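You operate a simulated robot arm through the tools that you are given. There is no shell and no other tool.

The job below is to be done with a simulated robot arm. You get a single attempt, and the scene is never put back.

Task
Buff the flash off the car tyre's bead with the blue pad.
Fine: turntable on for it and off after; pad back in its place. Set down upright: blue pad.

The check looks at the end state, three seconds after you hand in, the way a careful person would. Anything else that was tipped, shoved, dropped, spilled or broken makes it a failure.

Robot
A 6-joint arm with a two-finger gripper, fixed in place. Base frame: the origin is at the foot of the arm, x ahead of it, y to its left, z up. Readings come in m, rad, newtons and seconds.
Its first joint turns from -2.897 to 2.897 rad. Payload 3.43 kg.
Tool frame: the origin (TCP) lies between the finger pads and is the grasp point; the fingertips stand 0.02 m ahead of it; z points along the fingers, y is the line along which they close. The gripper opens to 0.19 m. The gripper's body begins 0.248 m behind the TCP.
Orientation is that of the tool frame in the base frame, as a unit quaternion [w, x, y, z]. With the fingers straight down and closing along the base's y, the tool's x points along the base's -x, its y along +y and its z along -z.

Tools
- The arm moves only by the tool arm_command. Its argument "increments" is one flat list of numbers, 7 for each row, row after row: the shift along the tool's x, y, z in cm, then the turn, a rotation vector about the tool's x, y, z in degrees, then the gripper command, from -1 (shut) to 1 (fully open), values between in proportion. In form: [x, y, z, ax, ay, az, fingers, x, y, z, ax, ay, az, fingers, ...]. A call has 1 to 20 rows; each row shifts and turns the commanded pose from where the row before left it, along the tool's axes as they then stand. Each row takes 0.2 s and may step no farther than 0.05 m and 0.15 rad from the row before; otherwise, or with a gripper value out of range, the whole call is refused. A pose out of reach is approached as far as the arm can. The call stops where the force on the tool passes 50 N (or 10 N more than at its start, if that is more) or the arm is blocked; 0.2 s more then pass. The fingers move at their own pace (about 0.045 m/s each) and stop on an object; they squeeze with about 32 N. The grip force told is the motor's: it shows also when the fingers shut on nothing. Time passes only in rows, and 0.2 s behind the last, so rows that do not move let the fingers close. It gives the time, the measured TCP pose, the force on the tool (base axes), the opening and the grip force at its end, in the units of the frame above (readings bear some noise), with the torque about the TCP (base axes, N m) and any sound that the robot's microphone picked up.
- Cameras (640 x 400 px; columns grow to the right, rows downward): "scene" is fixed at [0.2083, -0.4948, 1.4996]; the picture's right is [0.62, -0.79, 0.00], its down [-0.38, -0.30, -0.87] and it looks along [0.69, 0.54, -0.49] (base axes); focal length 340 px, centre (320, 200). "wrist" rides on the gripper at [0.07, -0.008, -0.288] in the tool frame; the picture's right is [0.12, 0.99, 0.00], its down [-0.96, 0.12, -0.25] and it looks along [-0.25, 0.03, 0.97] (tool axes); focal length 261 px, centre (320, 200). There is no depth. A picture from a camera that has moved, and an enlarged one, comes with that camera's place and axes in the base frame and with its lens. The place of the scene camera against the robot may be out by one fixed shift of up to 0.025 m in any direction.
- camera(camera): a new picture of that camera. It takes no simulated time.
- raise_lower(by): slides the trunk up (or, below 0, down) by that many m; the arm rides with it, the base frame stays. It gives what a move gives, with no picture.
- close_up(camera, box): a new picture of the part [left, top, right, bottom] of that camera's present view, enlarged. It takes no simulated time.
- close_job(): hands the job in; it is judged then, once.

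Nothing tells you positions but the pictures and the camera data. Unless the task says otherwise, let go and move clear before handing in.

The tools are called after "Call:" as a command line: name --argument value ..., lists and objects as JSON in quotes. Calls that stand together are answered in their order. arm_command: Moves the arm, as the interface text tells. Its arguments: {"type":"object","properties":{"increments":{"type":"array"}},"required":["increments"]} The other tools are called the same way: raise_lower (by) slides the trunk up or down; camera (camera) takes a picture; close_up (camera, box) takes an enlarged picture of a part of a camera's view; close_job () hands the job in.

At the start:

```text
time_s: 0.0
tool_pos: [0.7203, -0.0032, 1.2763]
tcp_rot: [0.0, -0.001, 1.0, 0.0]
contact_force: [-0.3, -0.4, 0.4]
moment: [-0.02, 0.01, -0.02]
finger_gap: 0.1902
grasp_force: 0.1
trunk travel left (down, up): [-0.175, 0.065]
```

scene: 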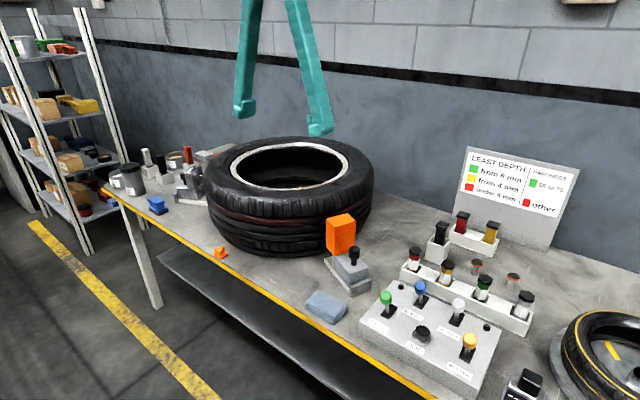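
wrist: 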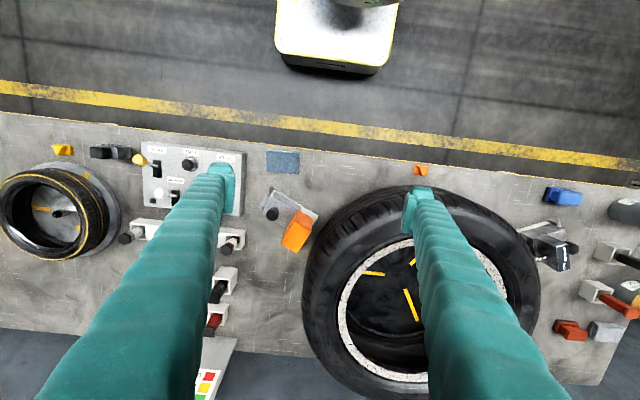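

I see a workbench with a large tyre, a smaller tyre on what may be a turntable at the right, a control panel with coloured knobs, and several small objects, including possible blue pads. I'll look closer before I move anything.

Call:
close_up --camera "scene" --box '[340, 220, 640, 400]'

Call:
close_up --camera "scene" --box '[90, 120, 380, 330]'

Call:
close_up --camera "wrist" --box '[0, 120, 320, 320]'

Call:
close_up --camera "wrist" --box '[320, 150, 640, 400]'

Call:
close_up --camera "scene" --box '[350, 270, 520, 400]'

Call:
close_up --camera "scene" --box '[440, 140, 600, 260]'

```text
2.13 times, centred on (490, 310) of scene
camera zoom: at [0.2083, -0.4948, 1.4996], right [0.62, -0.79, 0.0], down [-0.38, -0.3, -0.87], along [0.69, 0.54, -0.49], focal length 724 px, centre (-43, -35)
```

zoom: 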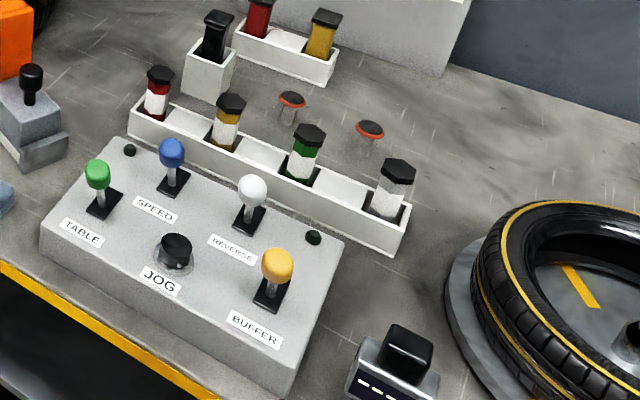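

```text
1.90 times, centred on (235, 225) of scene
camera zoom: at [0.2083, -0.4948, 1.4996], right [0.62, -0.79, 0.0], down [-0.38, -0.3, -0.87], along [0.69, 0.54, -0.49], focal length 647 px, centre (482, 152)
```

zoom: 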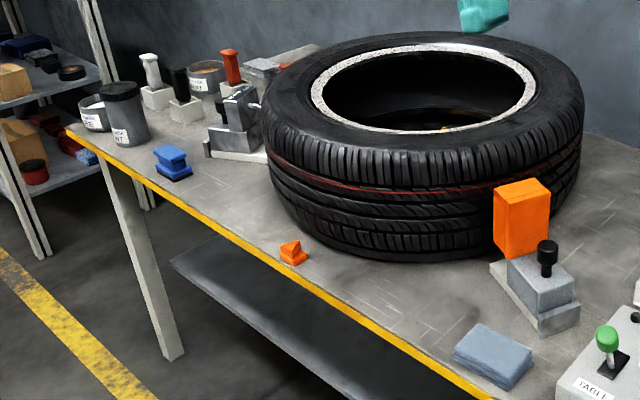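

```text
2.00 times, centred on (160, 220) of wrist
camera zoom: at [0.65, -0.0122, 1.563], right [-0.12, 0.99, 0.0], down [0.96, 0.12, 0.25], along [0.25, 0.03, -0.97], focal length 521 px, centre (640, 160)
```

zoom: 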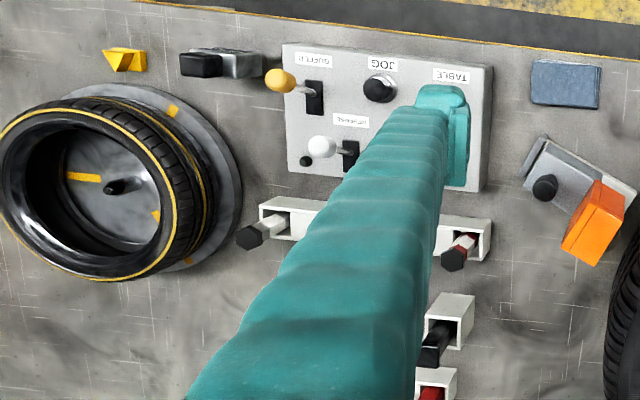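

```text
1.60 times, centred on (480, 275) of wrist
camera zoom: at [0.65, -0.0122, 1.563], right [-0.12, 0.99, 0.0], down [0.96, 0.12, 0.25], along [0.25, 0.03, -0.97], focal length 417 px, centre (64, 80)
```

zoom: 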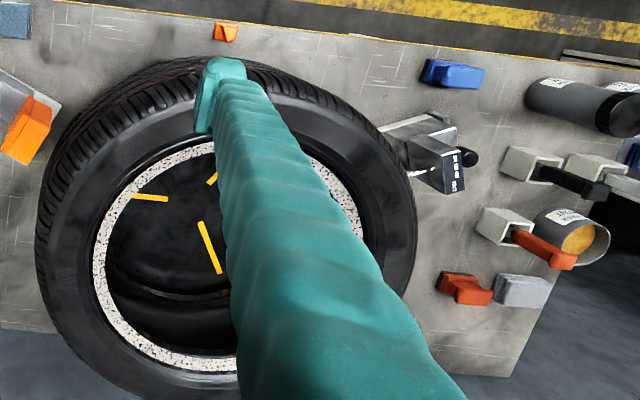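

```text
3.08 times, centred on (435, 335) of scene
camera zoom: at [0.2083, -0.4948, 1.4996], right [0.62, -0.79, 0.0], down [-0.38, -0.3, -0.87], along [0.69, 0.54, -0.49], focal length 1044 px, centre (-34, -215)
```

zoom: 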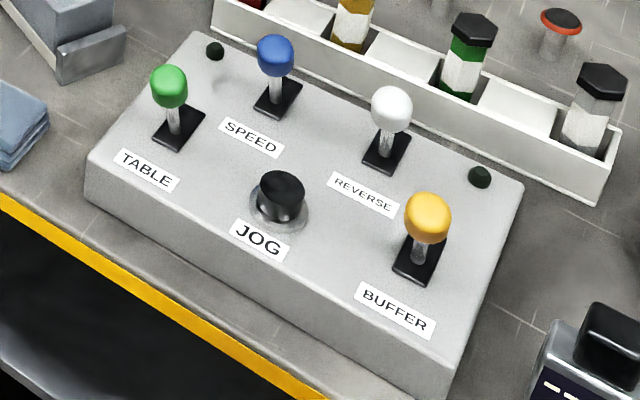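

```text
3.33 times, centred on (520, 200) of scene
camera zoom: at [0.2083, -0.4948, 1.4996], right [0.62, -0.79, 0.0], down [-0.38, -0.3, -0.87], along [0.69, 0.54, -0.49], focal length 1132 px, centre (-347, 200)
```

zoom: 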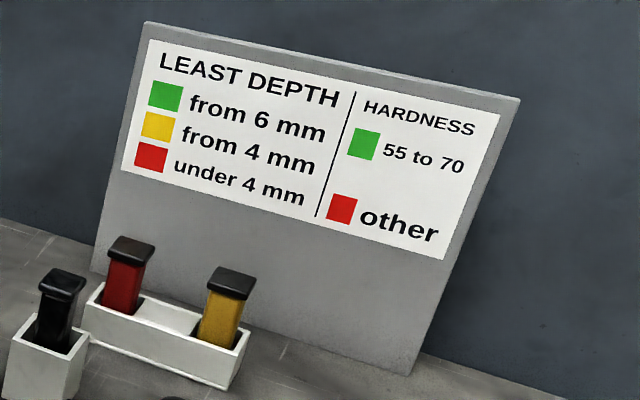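

I want clearer views of the candidate blue items and the panel before deciding. Zooming further.

Call:
close_up --camera "scene" --box '[100, 130, 240, 230]'

Call:
close_up --camera "wrist" --box '[510, 170, 640, 360]'

Call:
close_up --camera "scene" --box '[200, 130, 400, 260]'

Call:
close_up --camera "wrist" --box '[130, 130, 260, 220]'

Call:
close_up --camera "scene" --box '[290, 200, 400, 330]'

Call:
close_up --camera "scene" --box '[490, 290, 640, 400]'

Call:
close_up --camera "scene" --box '[0, 20, 130, 220]'

```text
4.00 times, centred on (170, 180) of scene
camera zoom: at [0.2083, -0.4948, 1.4996], right [0.62, -0.79, 0.0], down [-0.38, -0.3, -0.87], along [0.69, 0.54, -0.49], focal length 1358 px, centre (920, 280)
```

zoom: 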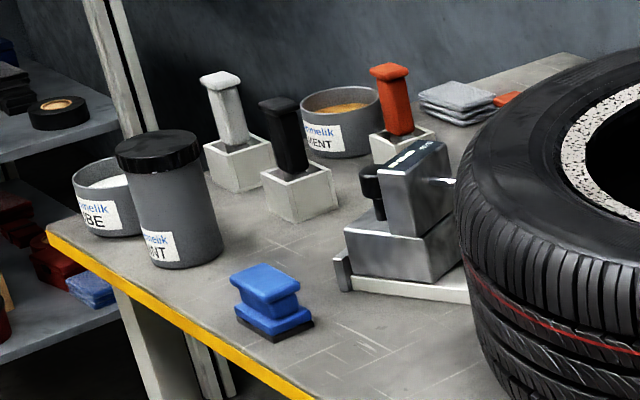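

```text
2.11 times, centred on (575, 265) of wrist
camera zoom: at [0.65, -0.0122, 1.563], right [-0.12, 0.99, 0.0], down [0.96, 0.12, 0.25], along [0.25, 0.03, -0.97], focal length 549 px, centre (-217, 63)
```

zoom: 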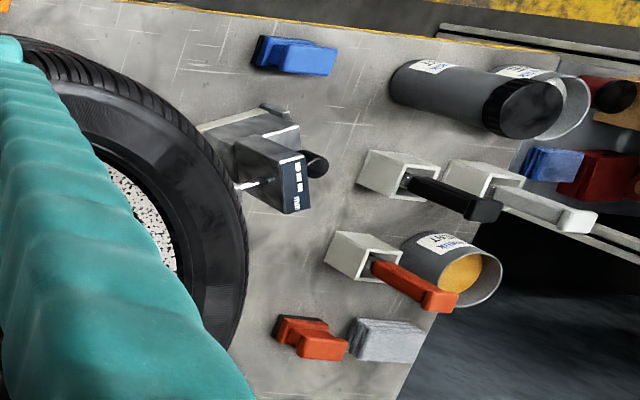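

```text
3.08 times, centred on (300, 195) of scene
camera zoom: at [0.2083, -0.4948, 1.4996], right [0.62, -0.79, 0.0], down [-0.38, -0.3, -0.87], along [0.69, 0.54, -0.49], focal length 1044 px, centre (382, 215)
```

zoom: 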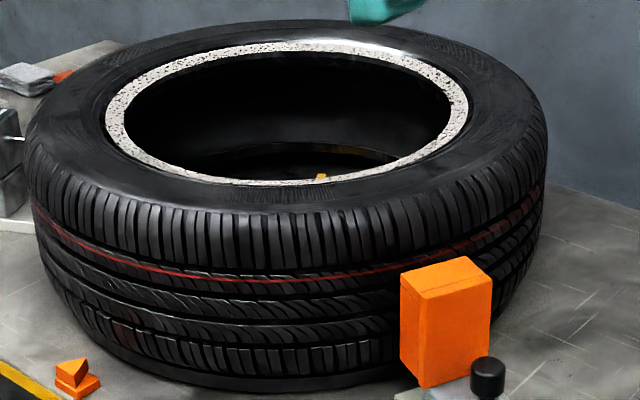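

```text
4.44 times, centred on (195, 175) of wrist
camera zoom: at [0.65, -0.0122, 1.563], right [-0.12, 0.99, 0.0], down [0.96, 0.12, 0.25], along [0.25, 0.03, -0.97], focal length 1158 px, centre (876, 311)
```

zoom: 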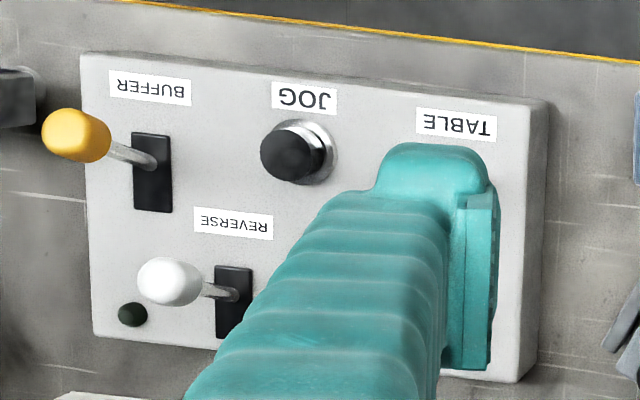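

```text
3.08 times, centred on (345, 265) of scene
camera zoom: at [0.2083, -0.4948, 1.4996], right [0.62, -0.79, 0.0], down [-0.38, -0.3, -0.87], along [0.69, 0.54, -0.49], focal length 1044 px, centre (243, 0)
```

zoom: 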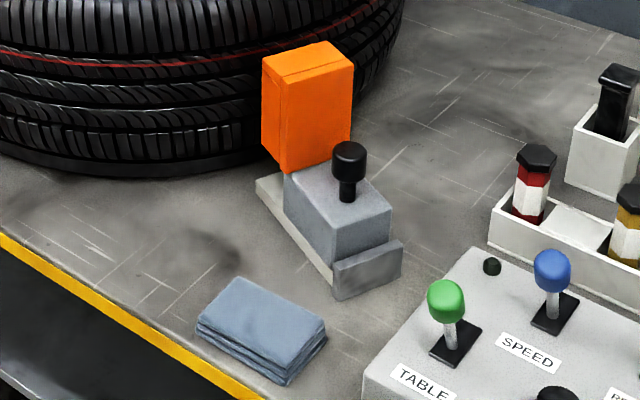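

```text
3.64 times, centred on (565, 345) of scene
camera zoom: at [0.2083, -0.4948, 1.4996], right [0.62, -0.79, 0.0], down [-0.38, -0.3, -0.87], along [0.69, 0.54, -0.49], focal length 1234 px, centre (-571, -327)
```

zoom: 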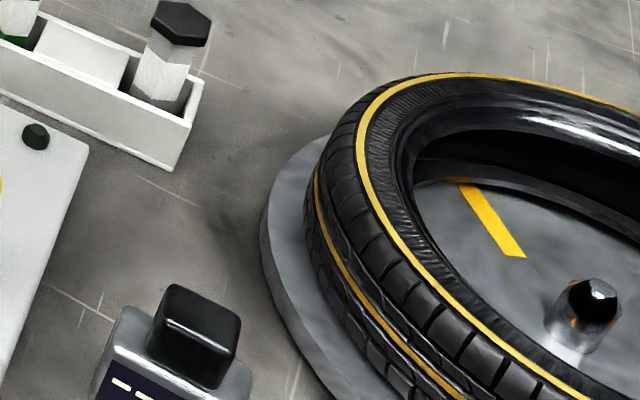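

```text
2.00 times, centred on (65, 120) of scene
camera zoom: at [0.2083, -0.4948, 1.4996], right [0.62, -0.79, 0.0], down [-0.38, -0.3, -0.87], along [0.69, 0.54, -0.49], focal length 679 px, centre (830, 360)
```

zoom: 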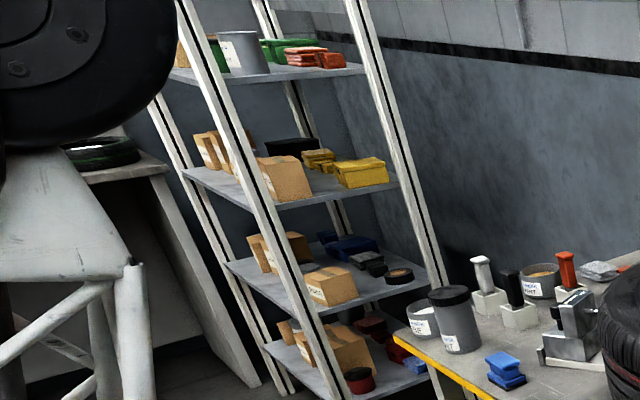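

The blue pad is the stepped blue block with a dark face near the left front of the bench. The car tyre, with silver flash on its bead, sits in the middle. The panel with the green TABLE lever is on the right. I'll move the arm high to the left to get a better look at the pad.

Call:
arm_command --increments '[0, 5, 0, 0, 0, 0, 1, 0, 5, 0, 0, 0, 0, 1, 0, 5, 0, 0, 0, 0, 1, 0, 5, 0, 0, 0, 0, 1, 0, 5, 0, 0, 0, 0, 1, 0, 5, 0, 0, 0, 0, 1, 0, 5, 0, 0, 0, 0, 1, 0, 5, 0, 0, 0, 0, 1, 0, 5, 0, 0, 0, 0, 1, 0, 5, 0, 0, 0, 0, 1, 0, 0, 0, 0, 0, 0, 1]'

Call:
camera --camera "wrist"

Call:
camera --camera "scene"

```text
time_s: 2.4
tool_pos: [0.7133, 0.489, 1.2532]
tcp_rot: [0.002, 0.0, 1.0, 0.002]
contact_force: [-0.1, 0.5, 0.0]
moment: [-0.03, 0.07, 0.01]
finger_gap: 0.1899
grasp_force: 0.0
out of reach, approached as far as the arm can: row 9, 10
trunk travel left (down, up): [-0.175, 0.065]
```

```text
taken
camera wrist: at [0.6417, 0.4802, 1.5389], right [-0.12, 0.99, 0.0], down [0.96, 0.11, 0.25], along [0.25, 0.03, -0.97], focal length 261 px, centre (320, 200)
```

wrist: 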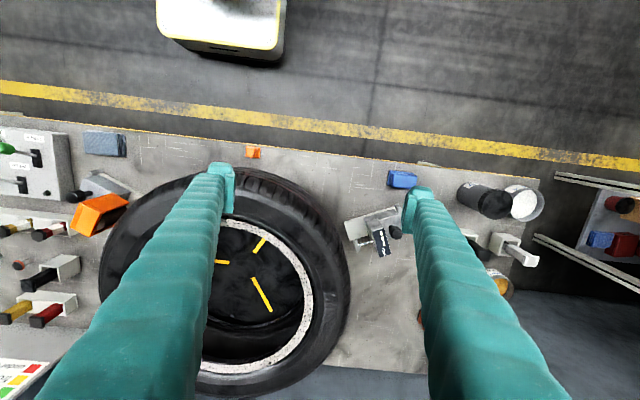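

```text
taken
```

scene: 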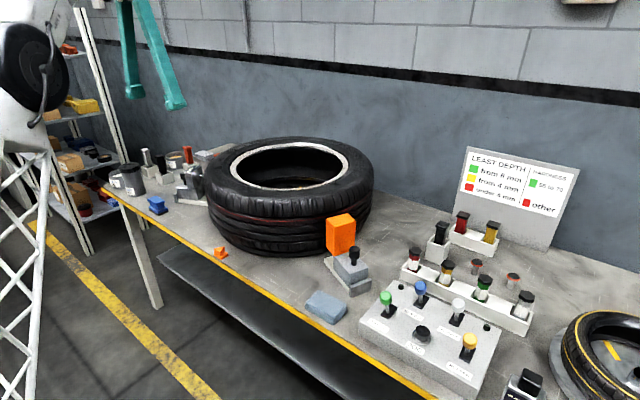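

The pad is around (0.74, 0.72, 0.81), slightly beyond straight-down reach, so I'll need a small outward tilt there. Next I'll view the panel from above, between the fingers.

Call:
arm_command --increments '[0, -5, 0, 0, 0, 0, 1, 0, -5, 0, 0, 0, 0, 1, 0, -5, 0, 0, 0, 0, 1, 0, -5, 0, 0, 0, 0, 1, 0, -5, 0, 0, 0, 0, 1, 0, -5, 0, 0, 0, 0, 1, 0, -5, 0, 0, 0, 0, 1, 0, -5, 0, 0, 0, 0, 1, 0, -5, 0, 0, 0, 0, 1, 0, -5, 0, 0, 0, 0, 1, 0, -5, 0, 0, 0, 0, 1, 0, -5, 0, 0, 0, 0, 1, 0, -5, 0, 0, 0, 0, 1, 0, -5, 0, 0, 0, 0, 1, 0, -5, 0, 0, 0, 0, 1, 0, -5, 0, 0, 0, 0, 1, 0, 0, 0, 0, 0, 0, 1]'

Call:
camera --camera "wrist"

Call:
close_up --camera "wrist" --box '[220, 100, 420, 225]'

```text
time_s: 6.0
tool_pos: [0.7114, -0.3125, 1.2561]
tcp_rot: [0.0, 0.0, 1.0, 0.0]
contact_force: [0.1, -0.9, -0.2]
moment: [0.04, 0.06, 0.0]
finger_gap: 0.1899
grasp_force: 0.0
trunk travel left (down, up): [-0.175, 0.065]
```

```text
taken
camera wrist: at [0.6419, -0.3216, 1.5435], right [-0.12, 0.99, 0.0], down [0.96, 0.12, 0.25], along [0.25, 0.03, -0.97], focal length 261 px, centre (320, 200)
```

wrist: 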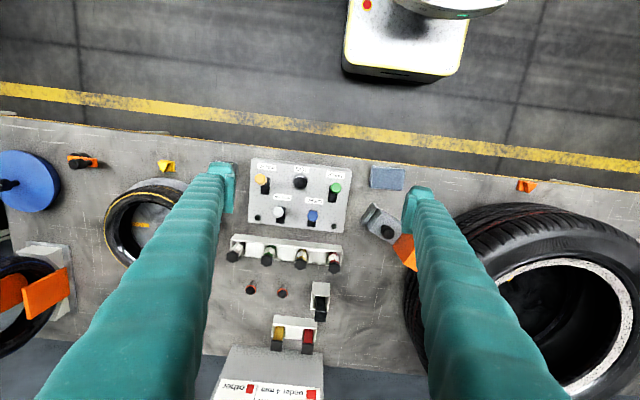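

```text
3.20 times, centred on (320, 162) of wrist
camera zoom: at [0.6419, -0.3216, 1.5435], right [-0.12, 0.99, 0.0], down [0.96, 0.12, 0.25], along [0.25, 0.03, -0.97], focal length 834 px, centre (320, 320)
```

zoom: 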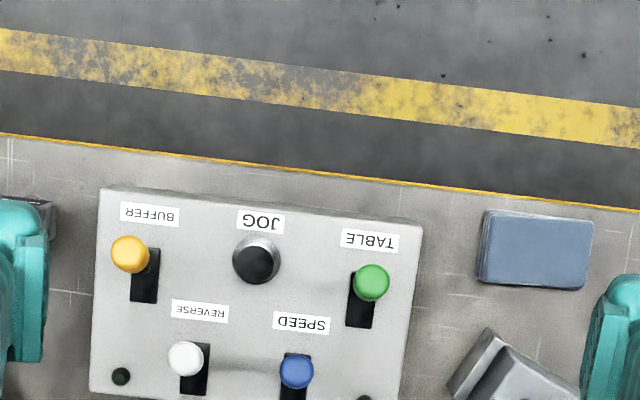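

There's more on the bench further to the right, including a blue disc and another tyre. I'll look there before settling on which pad is meant.

Call:
arm_command --increments '[0, -5, 0, 0, 0, 0, 1, 0, -5, 0, 0, 0, 0, 1, 0, -5, 0, 0, 0, 0, 1, 0, -4, 0, 0, 0, 0, 1, 0, 0, 0, 0, 0, 0, 1]'

Call:
camera --camera "wrist"

Call:
close_up --camera "wrist" --box '[60, 120, 230, 320]'

Call:
close_up --camera "wrist" --box '[360, 130, 500, 220]'

```text
time_s: 7.2
tool_pos: [0.7073, -0.5006, 1.2527]
tcp_rot: [0.003, -0.001, 1.0, -0.003]
contact_force: [0.4, -0.8, 0.3]
moment: [0.03, 0.04, -0.01]
finger_gap: 0.1899
grasp_force: 0.1
out of reach, approached as far as the arm can: row 4
trunk travel left (down, up): [-0.175, 0.065]
```

```text
taken
camera wrist: at [0.6352, -0.5079, 1.5387], right [-0.12, 0.99, 0.0], down [0.96, 0.12, 0.25], along [0.25, 0.03, -0.97], focal length 261 px, centre (320, 200)
```

wrist: 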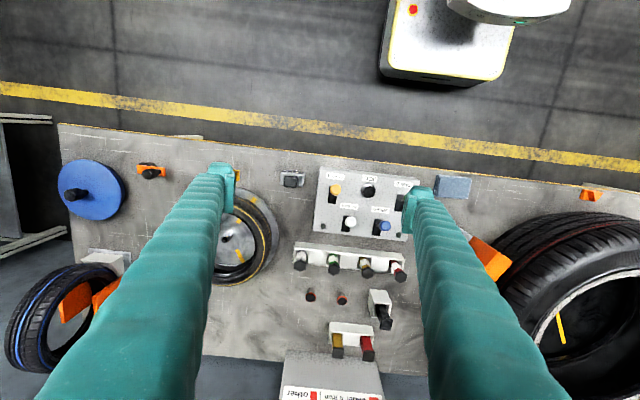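

```text
2.00 times, centred on (145, 220) of wrist
camera zoom: at [0.6352, -0.5079, 1.5387], right [-0.12, 0.99, 0.0], down [0.96, 0.12, 0.25], along [0.25, 0.03, -0.97], focal length 521 px, centre (670, 160)
```

zoom: 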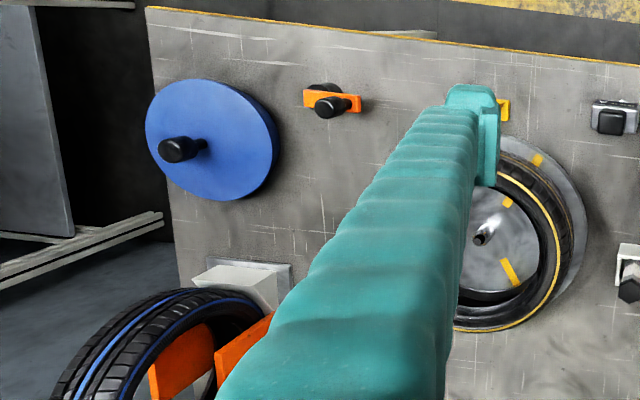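

```text
4.44 times, centred on (430, 175) of wrist
camera zoom: at [0.6352, -0.5079, 1.5387], right [-0.12, 0.99, 0.0], down [0.96, 0.12, 0.25], along [0.25, 0.03, -0.97], focal length 1158 px, centre (-169, 311)
```

zoom: 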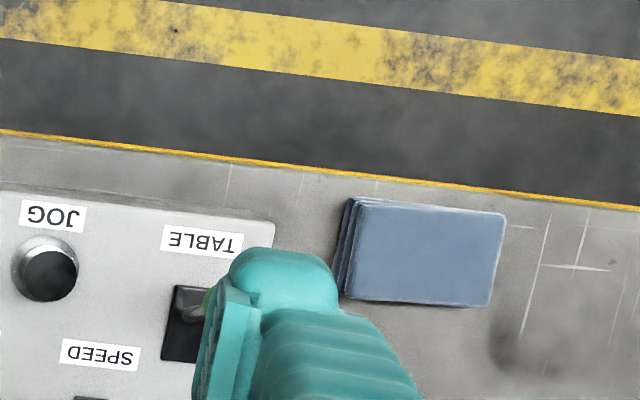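

The blue disc is a big plate with a spindle and the grey-blue stack is folded cloth, so the stepped blue block is the pad. All four levers lean toward the robot, which I take as off. I'll drop lower over the panel to measure the TABLE lever well.

Call:
arm_command --increments '[0, 3.357, 2.857, 0, 0, 0, 1, 0, 3.357, 2.857, 0, 0, 0, 1, 0, 3.357, 2.857, 0, 0, 0, 1, 0, 3.357, 2.857, 0, 0, 0, 1, 0, 3.357, 2.857, 0, 0, 0, 1, 0, 3.357, 2.857, 0, 0, 0, 1, 0, 3.357, 2.857, 0, 0, 0, 1, 0, 0, 0, 0, 0, 0, 1]'

Call:
camera --camera "wrist"

Call:
close_up --camera "wrist" --box '[220, 90, 420, 215]'

Call:
camera --camera "scene"

```text
time_s: 9.0
tool_pos: [0.7037, -0.2622, 1.051]
tcp_rot: [0.0, 0.0, 1.0, 0.0]
contact_force: [-0.1, 1.2, -0.1]
moment: [-0.02, -0.02, -0.01]
finger_gap: 0.1901
grasp_force: 0.0
trunk travel left (down, up): [-0.175, 0.065]
```

```text
taken
camera wrist: at [0.634, -0.2711, 1.3372], right [-0.12, 0.99, 0.0], down [0.96, 0.12, 0.25], along [0.25, 0.03, -0.97], focal length 261 px, centre (320, 200)
```

wrist: 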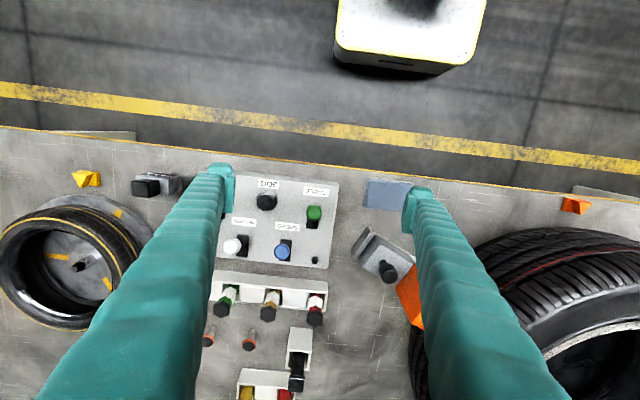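

```text
3.20 times, centred on (320, 152) of wrist
camera zoom: at [0.634, -0.2711, 1.3372], right [-0.12, 0.99, 0.0], down [0.96, 0.12, 0.25], along [0.25, 0.03, -0.97], focal length 834 px, centre (320, 352)
```

zoom: 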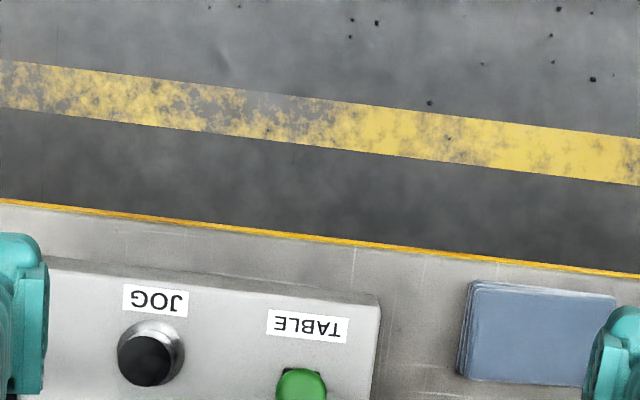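

```text
taken
```

scene: 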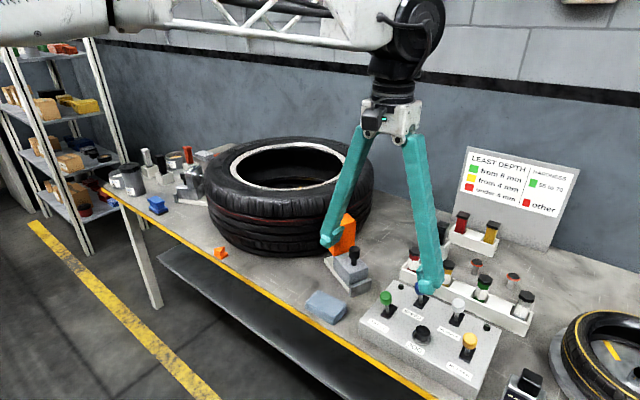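

Call:
close_up --camera "wrist" --box '[225, 160, 405, 275]'

Call:
close_up --camera "scene" --box '[360, 270, 440, 350]'

```text
3.48 times, centred on (315, 218) of wrist
camera zoom: at [0.634, -0.2711, 1.3372], right [-0.12, 0.99, 0.0], down [0.96, 0.12, 0.25], along [0.25, 0.03, -0.97], focal length 907 px, centre (337, 139)
```

zoom: 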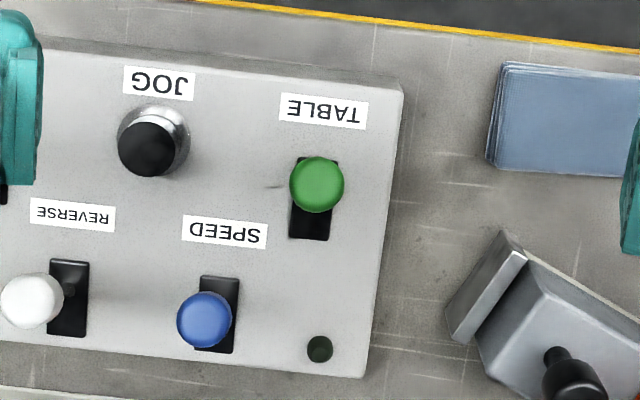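

```text
5.00 times, centred on (400, 310) of scene
camera zoom: at [0.2083, -0.4948, 1.4996], right [0.62, -0.79, 0.0], down [-0.38, -0.3, -0.87], along [0.69, 0.54, -0.49], focal length 1697 px, centre (-80, -350)
```

zoom: 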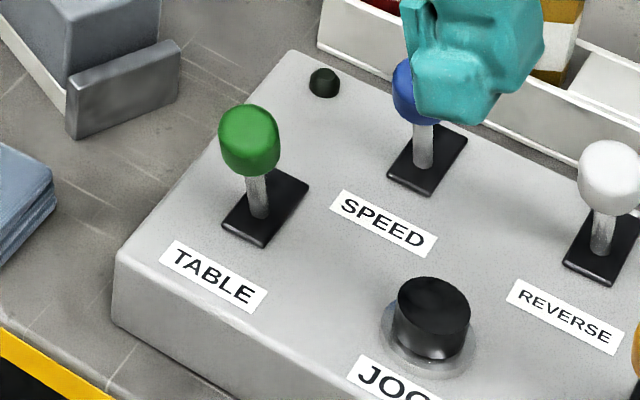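

All levers lean the same way. The green TABLE knob is near (0.775, -0.265, 0.889), pivoting near (0.803, -0.267, 0.827). I'll shut the fingers and come down on its robot side, ready to push it away from the robot.

Call:
arm_command --increments '[0, 0, 0, 0, 0, 0, -1, 0, 0, 0, 0, 0, 0, -1, 0, 0, 0, 0, 0, 0, -1, 0, 0, 0, 0, 0, 0, -1, 0, 0, 0, 0, 0, 0, -1, 0, 0, 0, 0, 0, 0, -1, 0, 0, 0, 0, 0, 0, -1, 0, 0, 0, 0, 0, 0, -1, 0, 0, 0, 0, 0, 0, -1, 0, 0, 0, 0, 0, 0, -1, 0, 0, 0, 0, 0, 0, -1, -0.5, -0.1, 4, 0, 0, 0, -1, -0.4, -0.1, 4, 0, 0, 0, -1, 0, 0, 4, 0, 0, 0, -1, 0, 0, 3.9, 0, 0, 0, -1, 0, 0, 0, 0, 0, 0, -1]'

Call:
camera --camera "wrist"

Call:
close_up --camera "scene" --box '[350, 230, 480, 350]'

```text
time_s: 12.4
tool_pos: [0.7166, -0.2589, 0.89]
tcp_rot: [0.001, 0.0, 1.0, 0.001]
contact_force: [-0.4, -0.1, -0.7]
moment: [0.04, 0.01, -0.01]
finger_gap: 0.0
grasp_force: 31.4
trunk travel left (down, up): [-0.175, 0.065]
```

```text
taken
camera wrist: at [0.6455, -0.2688, 1.1773], right [-0.12, 0.99, 0.0], down [0.96, 0.12, 0.25], along [0.25, 0.03, -0.97], focal length 261 px, centre (320, 200)
```

wrist: 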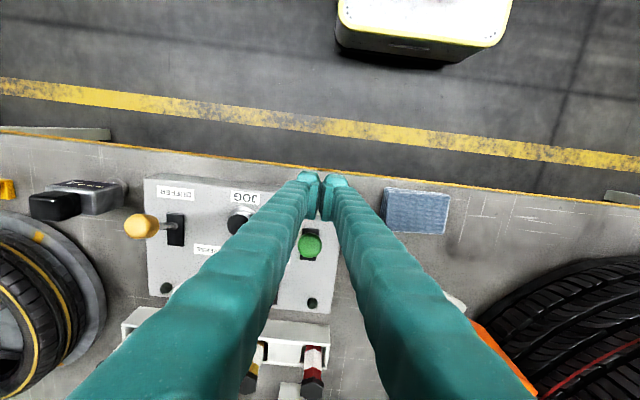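

```text
3.33 times, centred on (415, 290) of scene
camera zoom: at [0.2083, -0.4948, 1.4996], right [0.62, -0.79, 0.0], down [-0.38, -0.3, -0.87], along [0.69, 0.54, -0.49], focal length 1132 px, centre (3, -100)
```

zoom: 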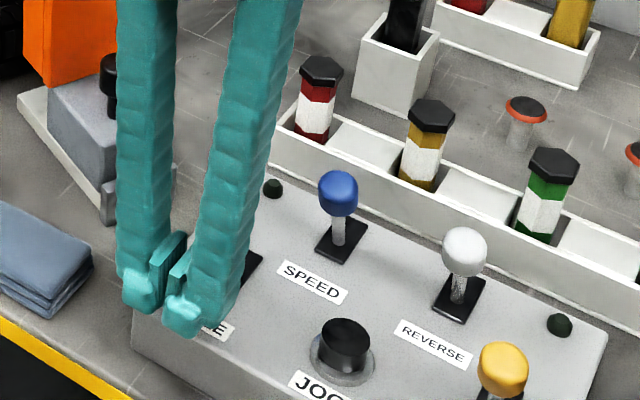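

The knob is at about (0.776, -0.264) and the shut fingertips are just on its robot side. I'll push away from the robot in small steps and watch the force.

Call:
arm_command --increments '[-1, -0.25, 0, 0, 0, 0, -1, -1, -0.25, 0, 0, 0, 0, -1, -0.7, 0, 0, 0, 0, 0, -1, -0.7, 0, 0, 0, 0, 0, -1, -0.7, 0, 0, 0, 0, 0, -1, -0.7, 0, 0, 0, 0, 0, -1]'

Call:
camera --camera "wrist"

Call:
close_up --camera "scene" --box '[350, 230, 480, 350]'

```text
time_s: 13.8
tool_pos: [0.7658, -0.2709, 0.8923]
tcp_rot: [0.0, 0.0, 1.0, 0.0]
contact_force: [-0.8, 0.0, 0.2]
moment: [0.0, -0.03, 0.01]
finger_gap: 0.0002
grasp_force: 31.6
trunk travel left (down, up): [-0.175, 0.065]
```

```text
taken
camera wrist: at [0.6953, -0.2803, 1.1786], right [-0.12, 0.99, 0.0], down [0.96, 0.12, 0.25], along [0.25, 0.03, -0.97], focal length 261 px, centre (320, 200)
```

wrist: 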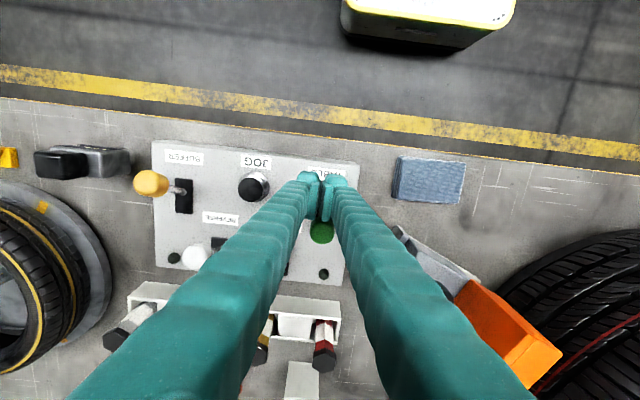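

```text
3.33 times, centred on (415, 290) of scene
camera zoom: at [0.2083, -0.4948, 1.4996], right [0.62, -0.79, 0.0], down [-0.38, -0.3, -0.87], along [0.69, 0.54, -0.49], focal length 1132 px, centre (3, -100)
```

zoom: 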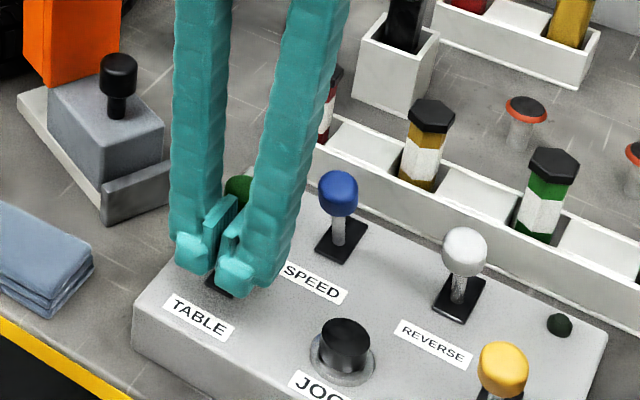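

The knob has moved to about x=0.808, just past its middle. I'll keep pushing to the far stop.

Call:
arm_command --increments '[-0.7, 0.2, 0, 0, 0, 0, -1, -0.7, 0.2, 0, 0, 0, 0, -1, -0.7, 0, 0, 0, 0, 0, -1, -0.7, 0, 0, 0, 0, 0, -1, -0.5, 0, 0, 0, 0, 0, -1]'

Call:
camera --camera "wrist"

Call:
close_up --camera "scene" --box '[350, 230, 480, 350]'

```text
time_s: 14.9
tool_pos: [0.788, -0.2665, 0.8911]
tcp_rot: [-0.007, -0.001, 1.0, 0.001]
contact_force: [-29.2, -1.7, 3.7]
moment: [-0.11, -0.2, 0.03]
finger_gap: 0.0062
grasp_force: 34.1
trunk travel left (down, up): [-0.175, 0.065]
stopped in row 5: the force on the tool passed its limit at 56 N (the readings are from after the stop); the commanded pose is now the measured one
```

```text
taken
camera wrist: at [0.7214, -0.2758, 1.179], right [-0.12, 0.99, 0.0], down [0.97, 0.11, 0.23], along [0.23, 0.03, -0.97], focal length 261 px, centre (320, 200)
```

wrist: 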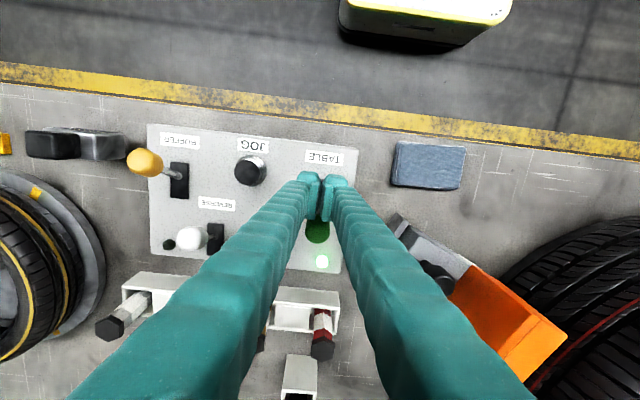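

```text
3.33 times, centred on (415, 290) of scene
camera zoom: at [0.2083, -0.4948, 1.4996], right [0.62, -0.79, 0.0], down [-0.38, -0.3, -0.87], along [0.69, 0.54, -0.49], focal length 1132 px, centre (3, -100)
```

zoom: 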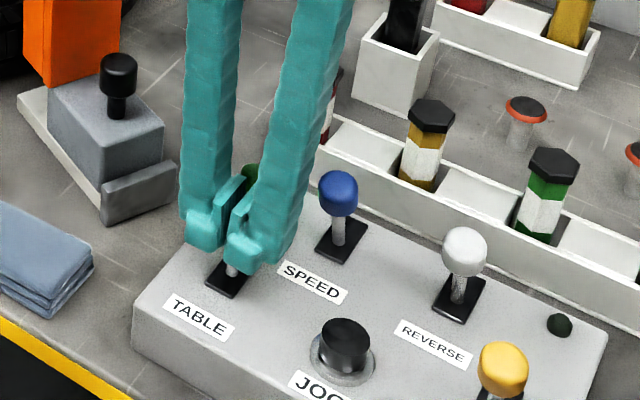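

The lamp by the TABLE lever is now lit green and the lever is at its far stop, so the table should be on. I'll back off, rise and check what is turning.

Call:
arm_command --increments '[1, 0, 0, 0, 0, 0, -1, 2, 0, 0, 0, 0, 0, -1, 3, 0, 0, 0, 0, 0, -1, 0, 0, -4, 0, 0, 0, -1, 0, 0, -5, 0, 0, 0, -1, 0, 0, -5, 0, 0, 0, -1, 0, 0, -5, 0, 0, 0, -1, 0, 0, 0, 0, 0, 0, -1]'

Call:
camera --camera "wrist"

Call:
camera --camera "scene"

Call:
arm_command --increments '[0, 0, 0, 0, 0, 0, -1, 0, 0, 0, 0, 0, 0, -1]'

Call:
camera --camera "scene"

Call:
camera --camera "wrist"

```text
time_s: 16.7
tool_pos: [0.7332, -0.2633, 1.0812]
tcp_rot: [-0.004, 0.0, 1.0, 0.002]
contact_force: [0.8, -1.1, 0.2]
moment: [-0.02, -0.03, 0.04]
finger_gap: 0.0
grasp_force: 34.6
trunk travel left (down, up): [-0.175, 0.065]
```

```text
taken
camera wrist: at [0.6659, -0.2737, 1.3691], right [-0.12, 0.99, 0.0], down [0.96, 0.11, 0.24], along [0.24, 0.03, -0.97], focal length 261 px, centre (320, 200)
```

wrist: 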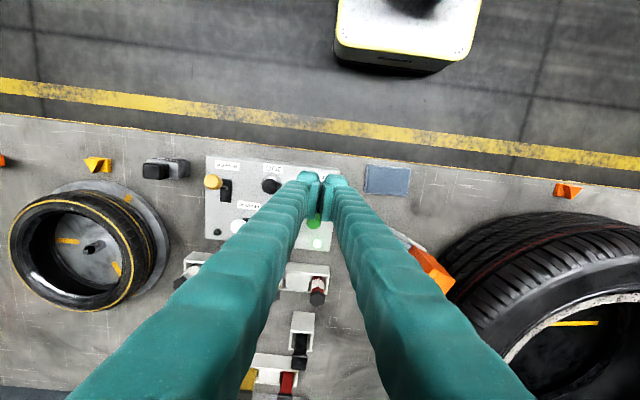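

```text
taken
```

scene: 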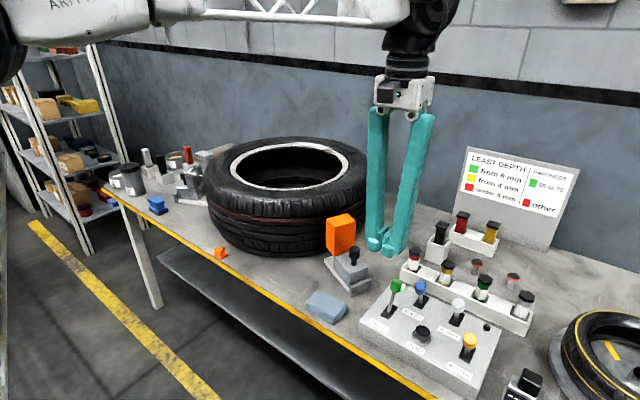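

```text
time_s: 17.3
tool_pos: [0.7333, -0.2651, 1.0826]
tcp_rot: [-0.005, -0.001, 1.0, 0.001]
contact_force: [0.2, -0.1, -0.4]
moment: [0.01, 0.01, -0.01]
finger_gap: 0.0002
grasp_force: 34.3
trunk travel left (down, up): [-0.175, 0.065]
```

```text
taken
```

scene: 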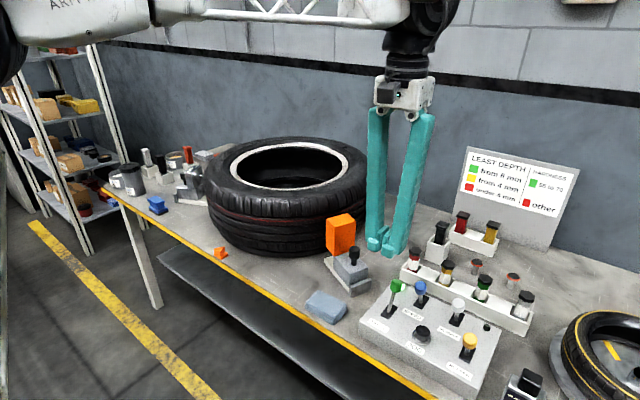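

```text
taken
camera wrist: at [0.666, -0.2738, 1.3686], right [-0.12, 0.99, 0.0], down [0.96, 0.11, 0.24], along [0.24, 0.03, -0.97], focal length 261 px, centre (320, 200)
```

wrist: 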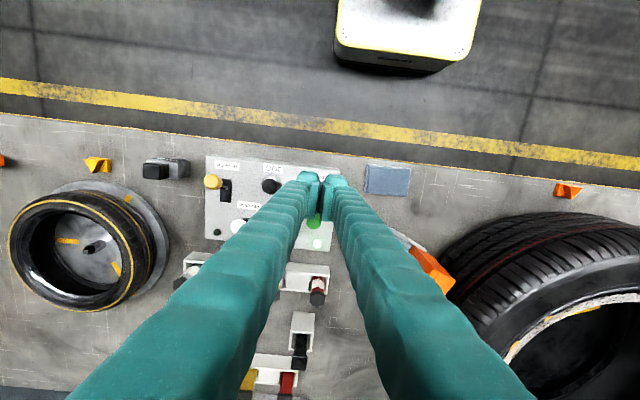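

The tyre's table is now turning: the yellow mark inside the car tyre moves while the small tyre stays still. Next I'll rise and go left to look at the blue pad from close by.

Call:
arm_command --increments '[0, 0, -4, 0, 0, 0, -1, 0, 0, -4, 0, 0, 0, -1, 0, 0, -4, 0, 0, 0, -1, 0.5, 4.7, 0, 0, 0, 0, 1, 0.5, 4.7, 0, 0, 0, 0, 1, 0.5, 4.7, 0, 0, 0, 0, 1, 0.5, 4.7, 0, 0, 0, 0, 1, 0.5, 4.7, 0, 0, 0, 0, 1, 0.5, 4.7, 0, 0, 0, 0, 1, 0.5, 4.7, 0, 0, 0, 0, 1, 0.5, 4.7, 0, 0, 0, 0, 1, 0.5, 4.7, 0, 0, 0, 0, 1, 0.5, 4.7, 0, 0, 0, 0, 1, 0.5, 4.7, 0, 0, 0, 0, 1, 0.5, 4.7, 0, 0, 0, 0, 1, 0.5, 4.7, 0, 0, 0, 0, 1, 0.5, 4.7, 0, 0, 0, 0, 1, 0.5, 4.7, 0, 0, 0, 0, 1, 0.5, 4.7, 0, 0, 0, 0, 1, 0, 0, 0, 0, 0, 0, 1]'

Call:
camera --camera "wrist"

Call:
camera --camera "scene"

```text
time_s: 21.5
tool_pos: [0.655, 0.4884, 1.205]
tcp_rot: [-0.005, -0.001, 1.0, 0.002]
contact_force: [0.3, 0.8, -0.1]
moment: [-0.07, 0.07, -0.02]
finger_gap: 0.1903
grasp_force: 0.1
trunk travel left (down, up): [-0.175, 0.065]
```

```text
taken
camera wrist: at [0.5881, 0.4797, 1.4914], right [-0.12, 0.99, 0.0], down [0.96, 0.11, 0.24], along [0.24, 0.03, -0.97], focal length 261 px, centre (320, 200)
```

wrist: 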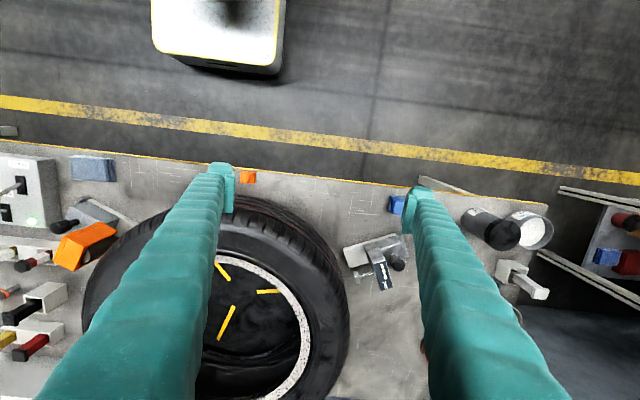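

```text
taken
```

scene: 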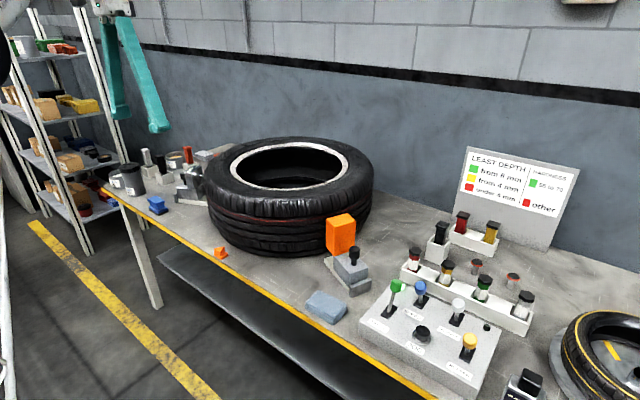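

The marks inside the tyre keep turning. I'll move lower and closer to the pad for a good view of its shape.

Call:
arm_command --increments '[1, 2.5, 3, 0, 0, 0, 1, 1, 2.5, 3, 0, 0, 0, 1, 1, 2.5, 3, 0, 0, 0, 1, 1, 2.5, 3, 0, 0, 0, 1, 1, 2.5, 3, 0, 0, 0, 1, 0, 0, 0, 0, 0, 0, 1]'

Call:
camera --camera "wrist"

Call:
close_up --camera "wrist" --box '[300, 140, 460, 240]'

```text
time_s: 22.9
tool_pos: [0.6012, 0.6135, 1.0526]
tcp_rot: [-0.005, 0.0, 1.0, 0.001]
contact_force: [0.2, -0.3, -0.4]
moment: [-0.04, 0.02, -0.02]
finger_gap: 0.1903
grasp_force: 0.1
trunk travel left (down, up): [-0.175, 0.065]
```

```text
taken
camera wrist: at [0.5341, 0.6035, 1.3399], right [-0.12, 0.99, 0.0], down [0.96, 0.11, 0.24], along [0.24, 0.03, -0.97], focal length 261 px, centre (320, 200)
```

wrist: 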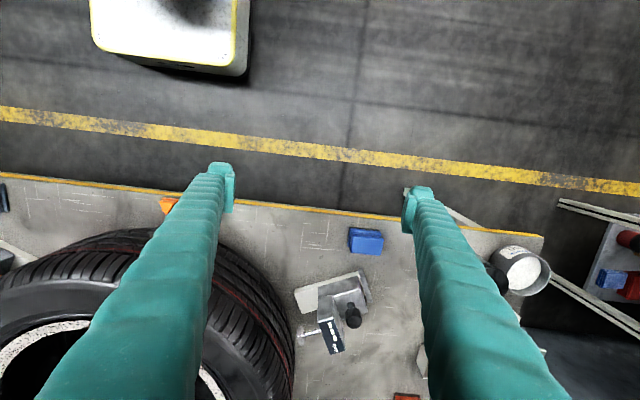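

```text
4.00 times, centred on (380, 190) of wrist
camera zoom: at [0.5341, 0.6035, 1.3399], right [-0.12, 0.99, 0.0], down [0.96, 0.11, 0.24], along [0.24, 0.03, -0.97], focal length 1043 px, centre (80, 240)
```

zoom: 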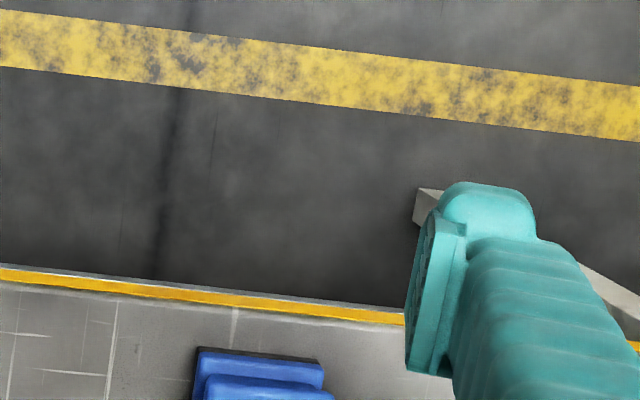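

Call:
close_up --camera "wrist" --box '[320, 205, 410, 270]'

Call:
close_up --camera "scene" --box '[135, 180, 185, 230]'

Call:
close_up --camera "wrist" --box '[280, 210, 420, 400]'

```text
6.15 times, centred on (365, 238) of wrist
camera zoom: at [0.5341, 0.6035, 1.3399], right [-0.12, 0.99, 0.0], down [0.96, 0.11, 0.24], along [0.24, 0.03, -0.97], focal length 1604 px, centre (43, -31)
```

zoom: 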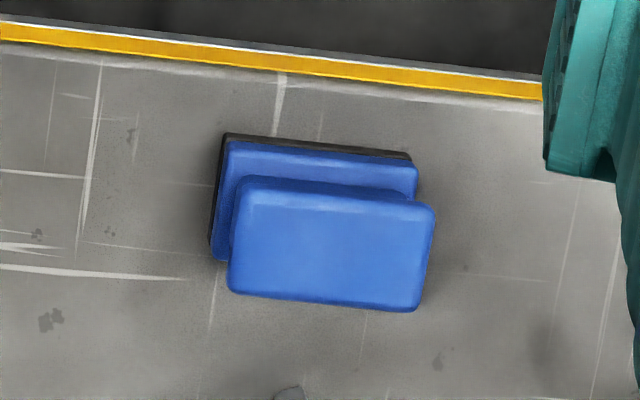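

```text
8.00 times, centred on (160, 205) of scene
camera zoom: at [0.2083, -0.4948, 1.4996], right [0.62, -0.79, 0.0], down [-0.38, -0.3, -0.87], along [0.69, 0.54, -0.49], focal length 2716 px, centre (1600, 160)
```

zoom: 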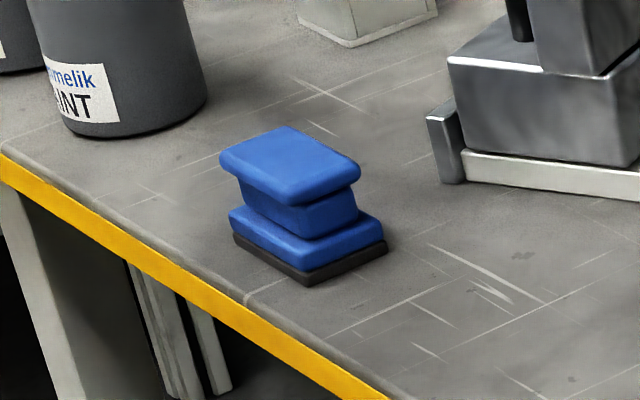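

```text
2.11 times, centred on (350, 305) of wrist
camera zoom: at [0.5341, 0.6035, 1.3399], right [-0.12, 0.99, 0.0], down [0.96, 0.11, 0.24], along [0.24, 0.03, -0.97], focal length 549 px, centre (257, -21)
```

zoom: 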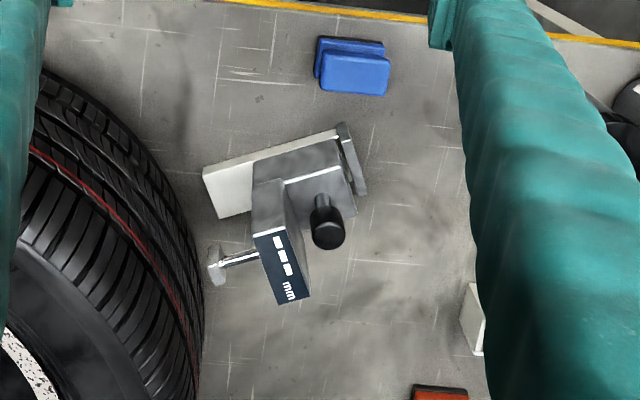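

The pad is a two-tier block about 0.07 × 0.045 m, long side along y, centred near (0.749, 0.732) with its top near 0.816. Before gripping it, I want to see the bead's height and profile, so I'll view the tyre's near edge from above.

Call:
arm_command --increments '[0, 0, -4, 0, 0, 0, 1, 0, 0, -3.5, 0, 0, 0, 1, -1.5, -4.5, 0, 0, 0, 0, 1, -1.5, -4.5, 0, 0, 0, 0, 1, -1.5, -4.5, 0, 0, 0, 0, 1, -1.5, -4.5, 0, 0, 0, 0, 1, -1.5, -4.5, 0, 0, 0, 0, 1, -1.5, -4.5, 0, 0, 0, 0, 1, -1.5, -4.5, 0, 0, 0, 0, 1, -1.5, -4.5, 0, 0, 0, 0, 1, 0, 0, 0, 0, 0, 0, 1]'

Call:
camera --camera "wrist"

Call:
close_up --camera "wrist" --box '[220, 160, 420, 400]'

Call:
close_up --camera "scene" --box '[200, 130, 380, 260]'

```text
time_s: 25.3
tool_pos: [0.7247, 0.2487, 1.129]
tcp_rot: [-0.006, 0.0, 1.0, 0.0]
contact_force: [-0.2, 0.9, 0.0]
moment: [0.02, -0.01, 0.03]
finger_gap: 0.1899
grasp_force: 0.0
trunk travel left (down, up): [-0.175, 0.065]
```

```text
taken
camera wrist: at [0.6568, 0.2398, 1.4154], right [-0.12, 0.99, 0.0], down [0.96, 0.12, 0.24], along [0.24, 0.03, -0.97], focal length 261 px, centre (320, 200)
```

wrist: 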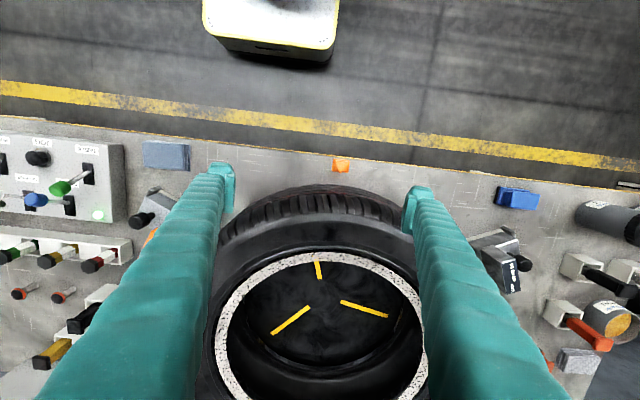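

```text
1.67 times, centred on (320, 280) of wrist
camera zoom: at [0.6568, 0.2398, 1.4154], right [-0.12, 0.99, 0.0], down [0.96, 0.12, 0.24], along [0.24, 0.03, -0.97], focal length 434 px, centre (320, 67)
```

zoom: 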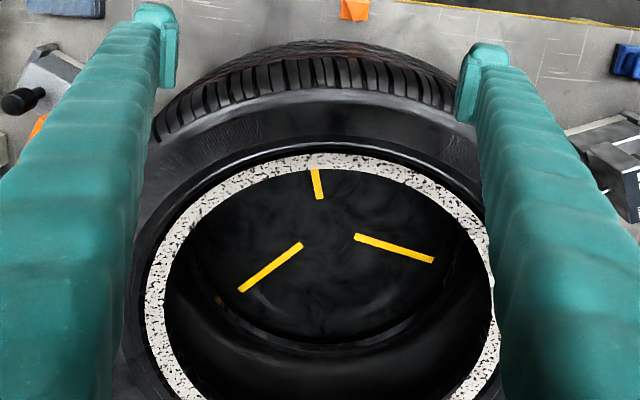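

```text
3.08 times, centred on (290, 195) of scene
camera zoom: at [0.2083, -0.4948, 1.4996], right [0.62, -0.79, 0.0], down [-0.38, -0.3, -0.87], along [0.69, 0.54, -0.49], focal length 1044 px, centre (412, 215)
```

zoom: 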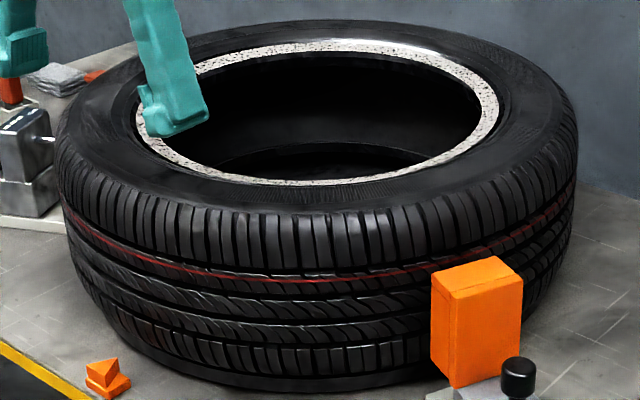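

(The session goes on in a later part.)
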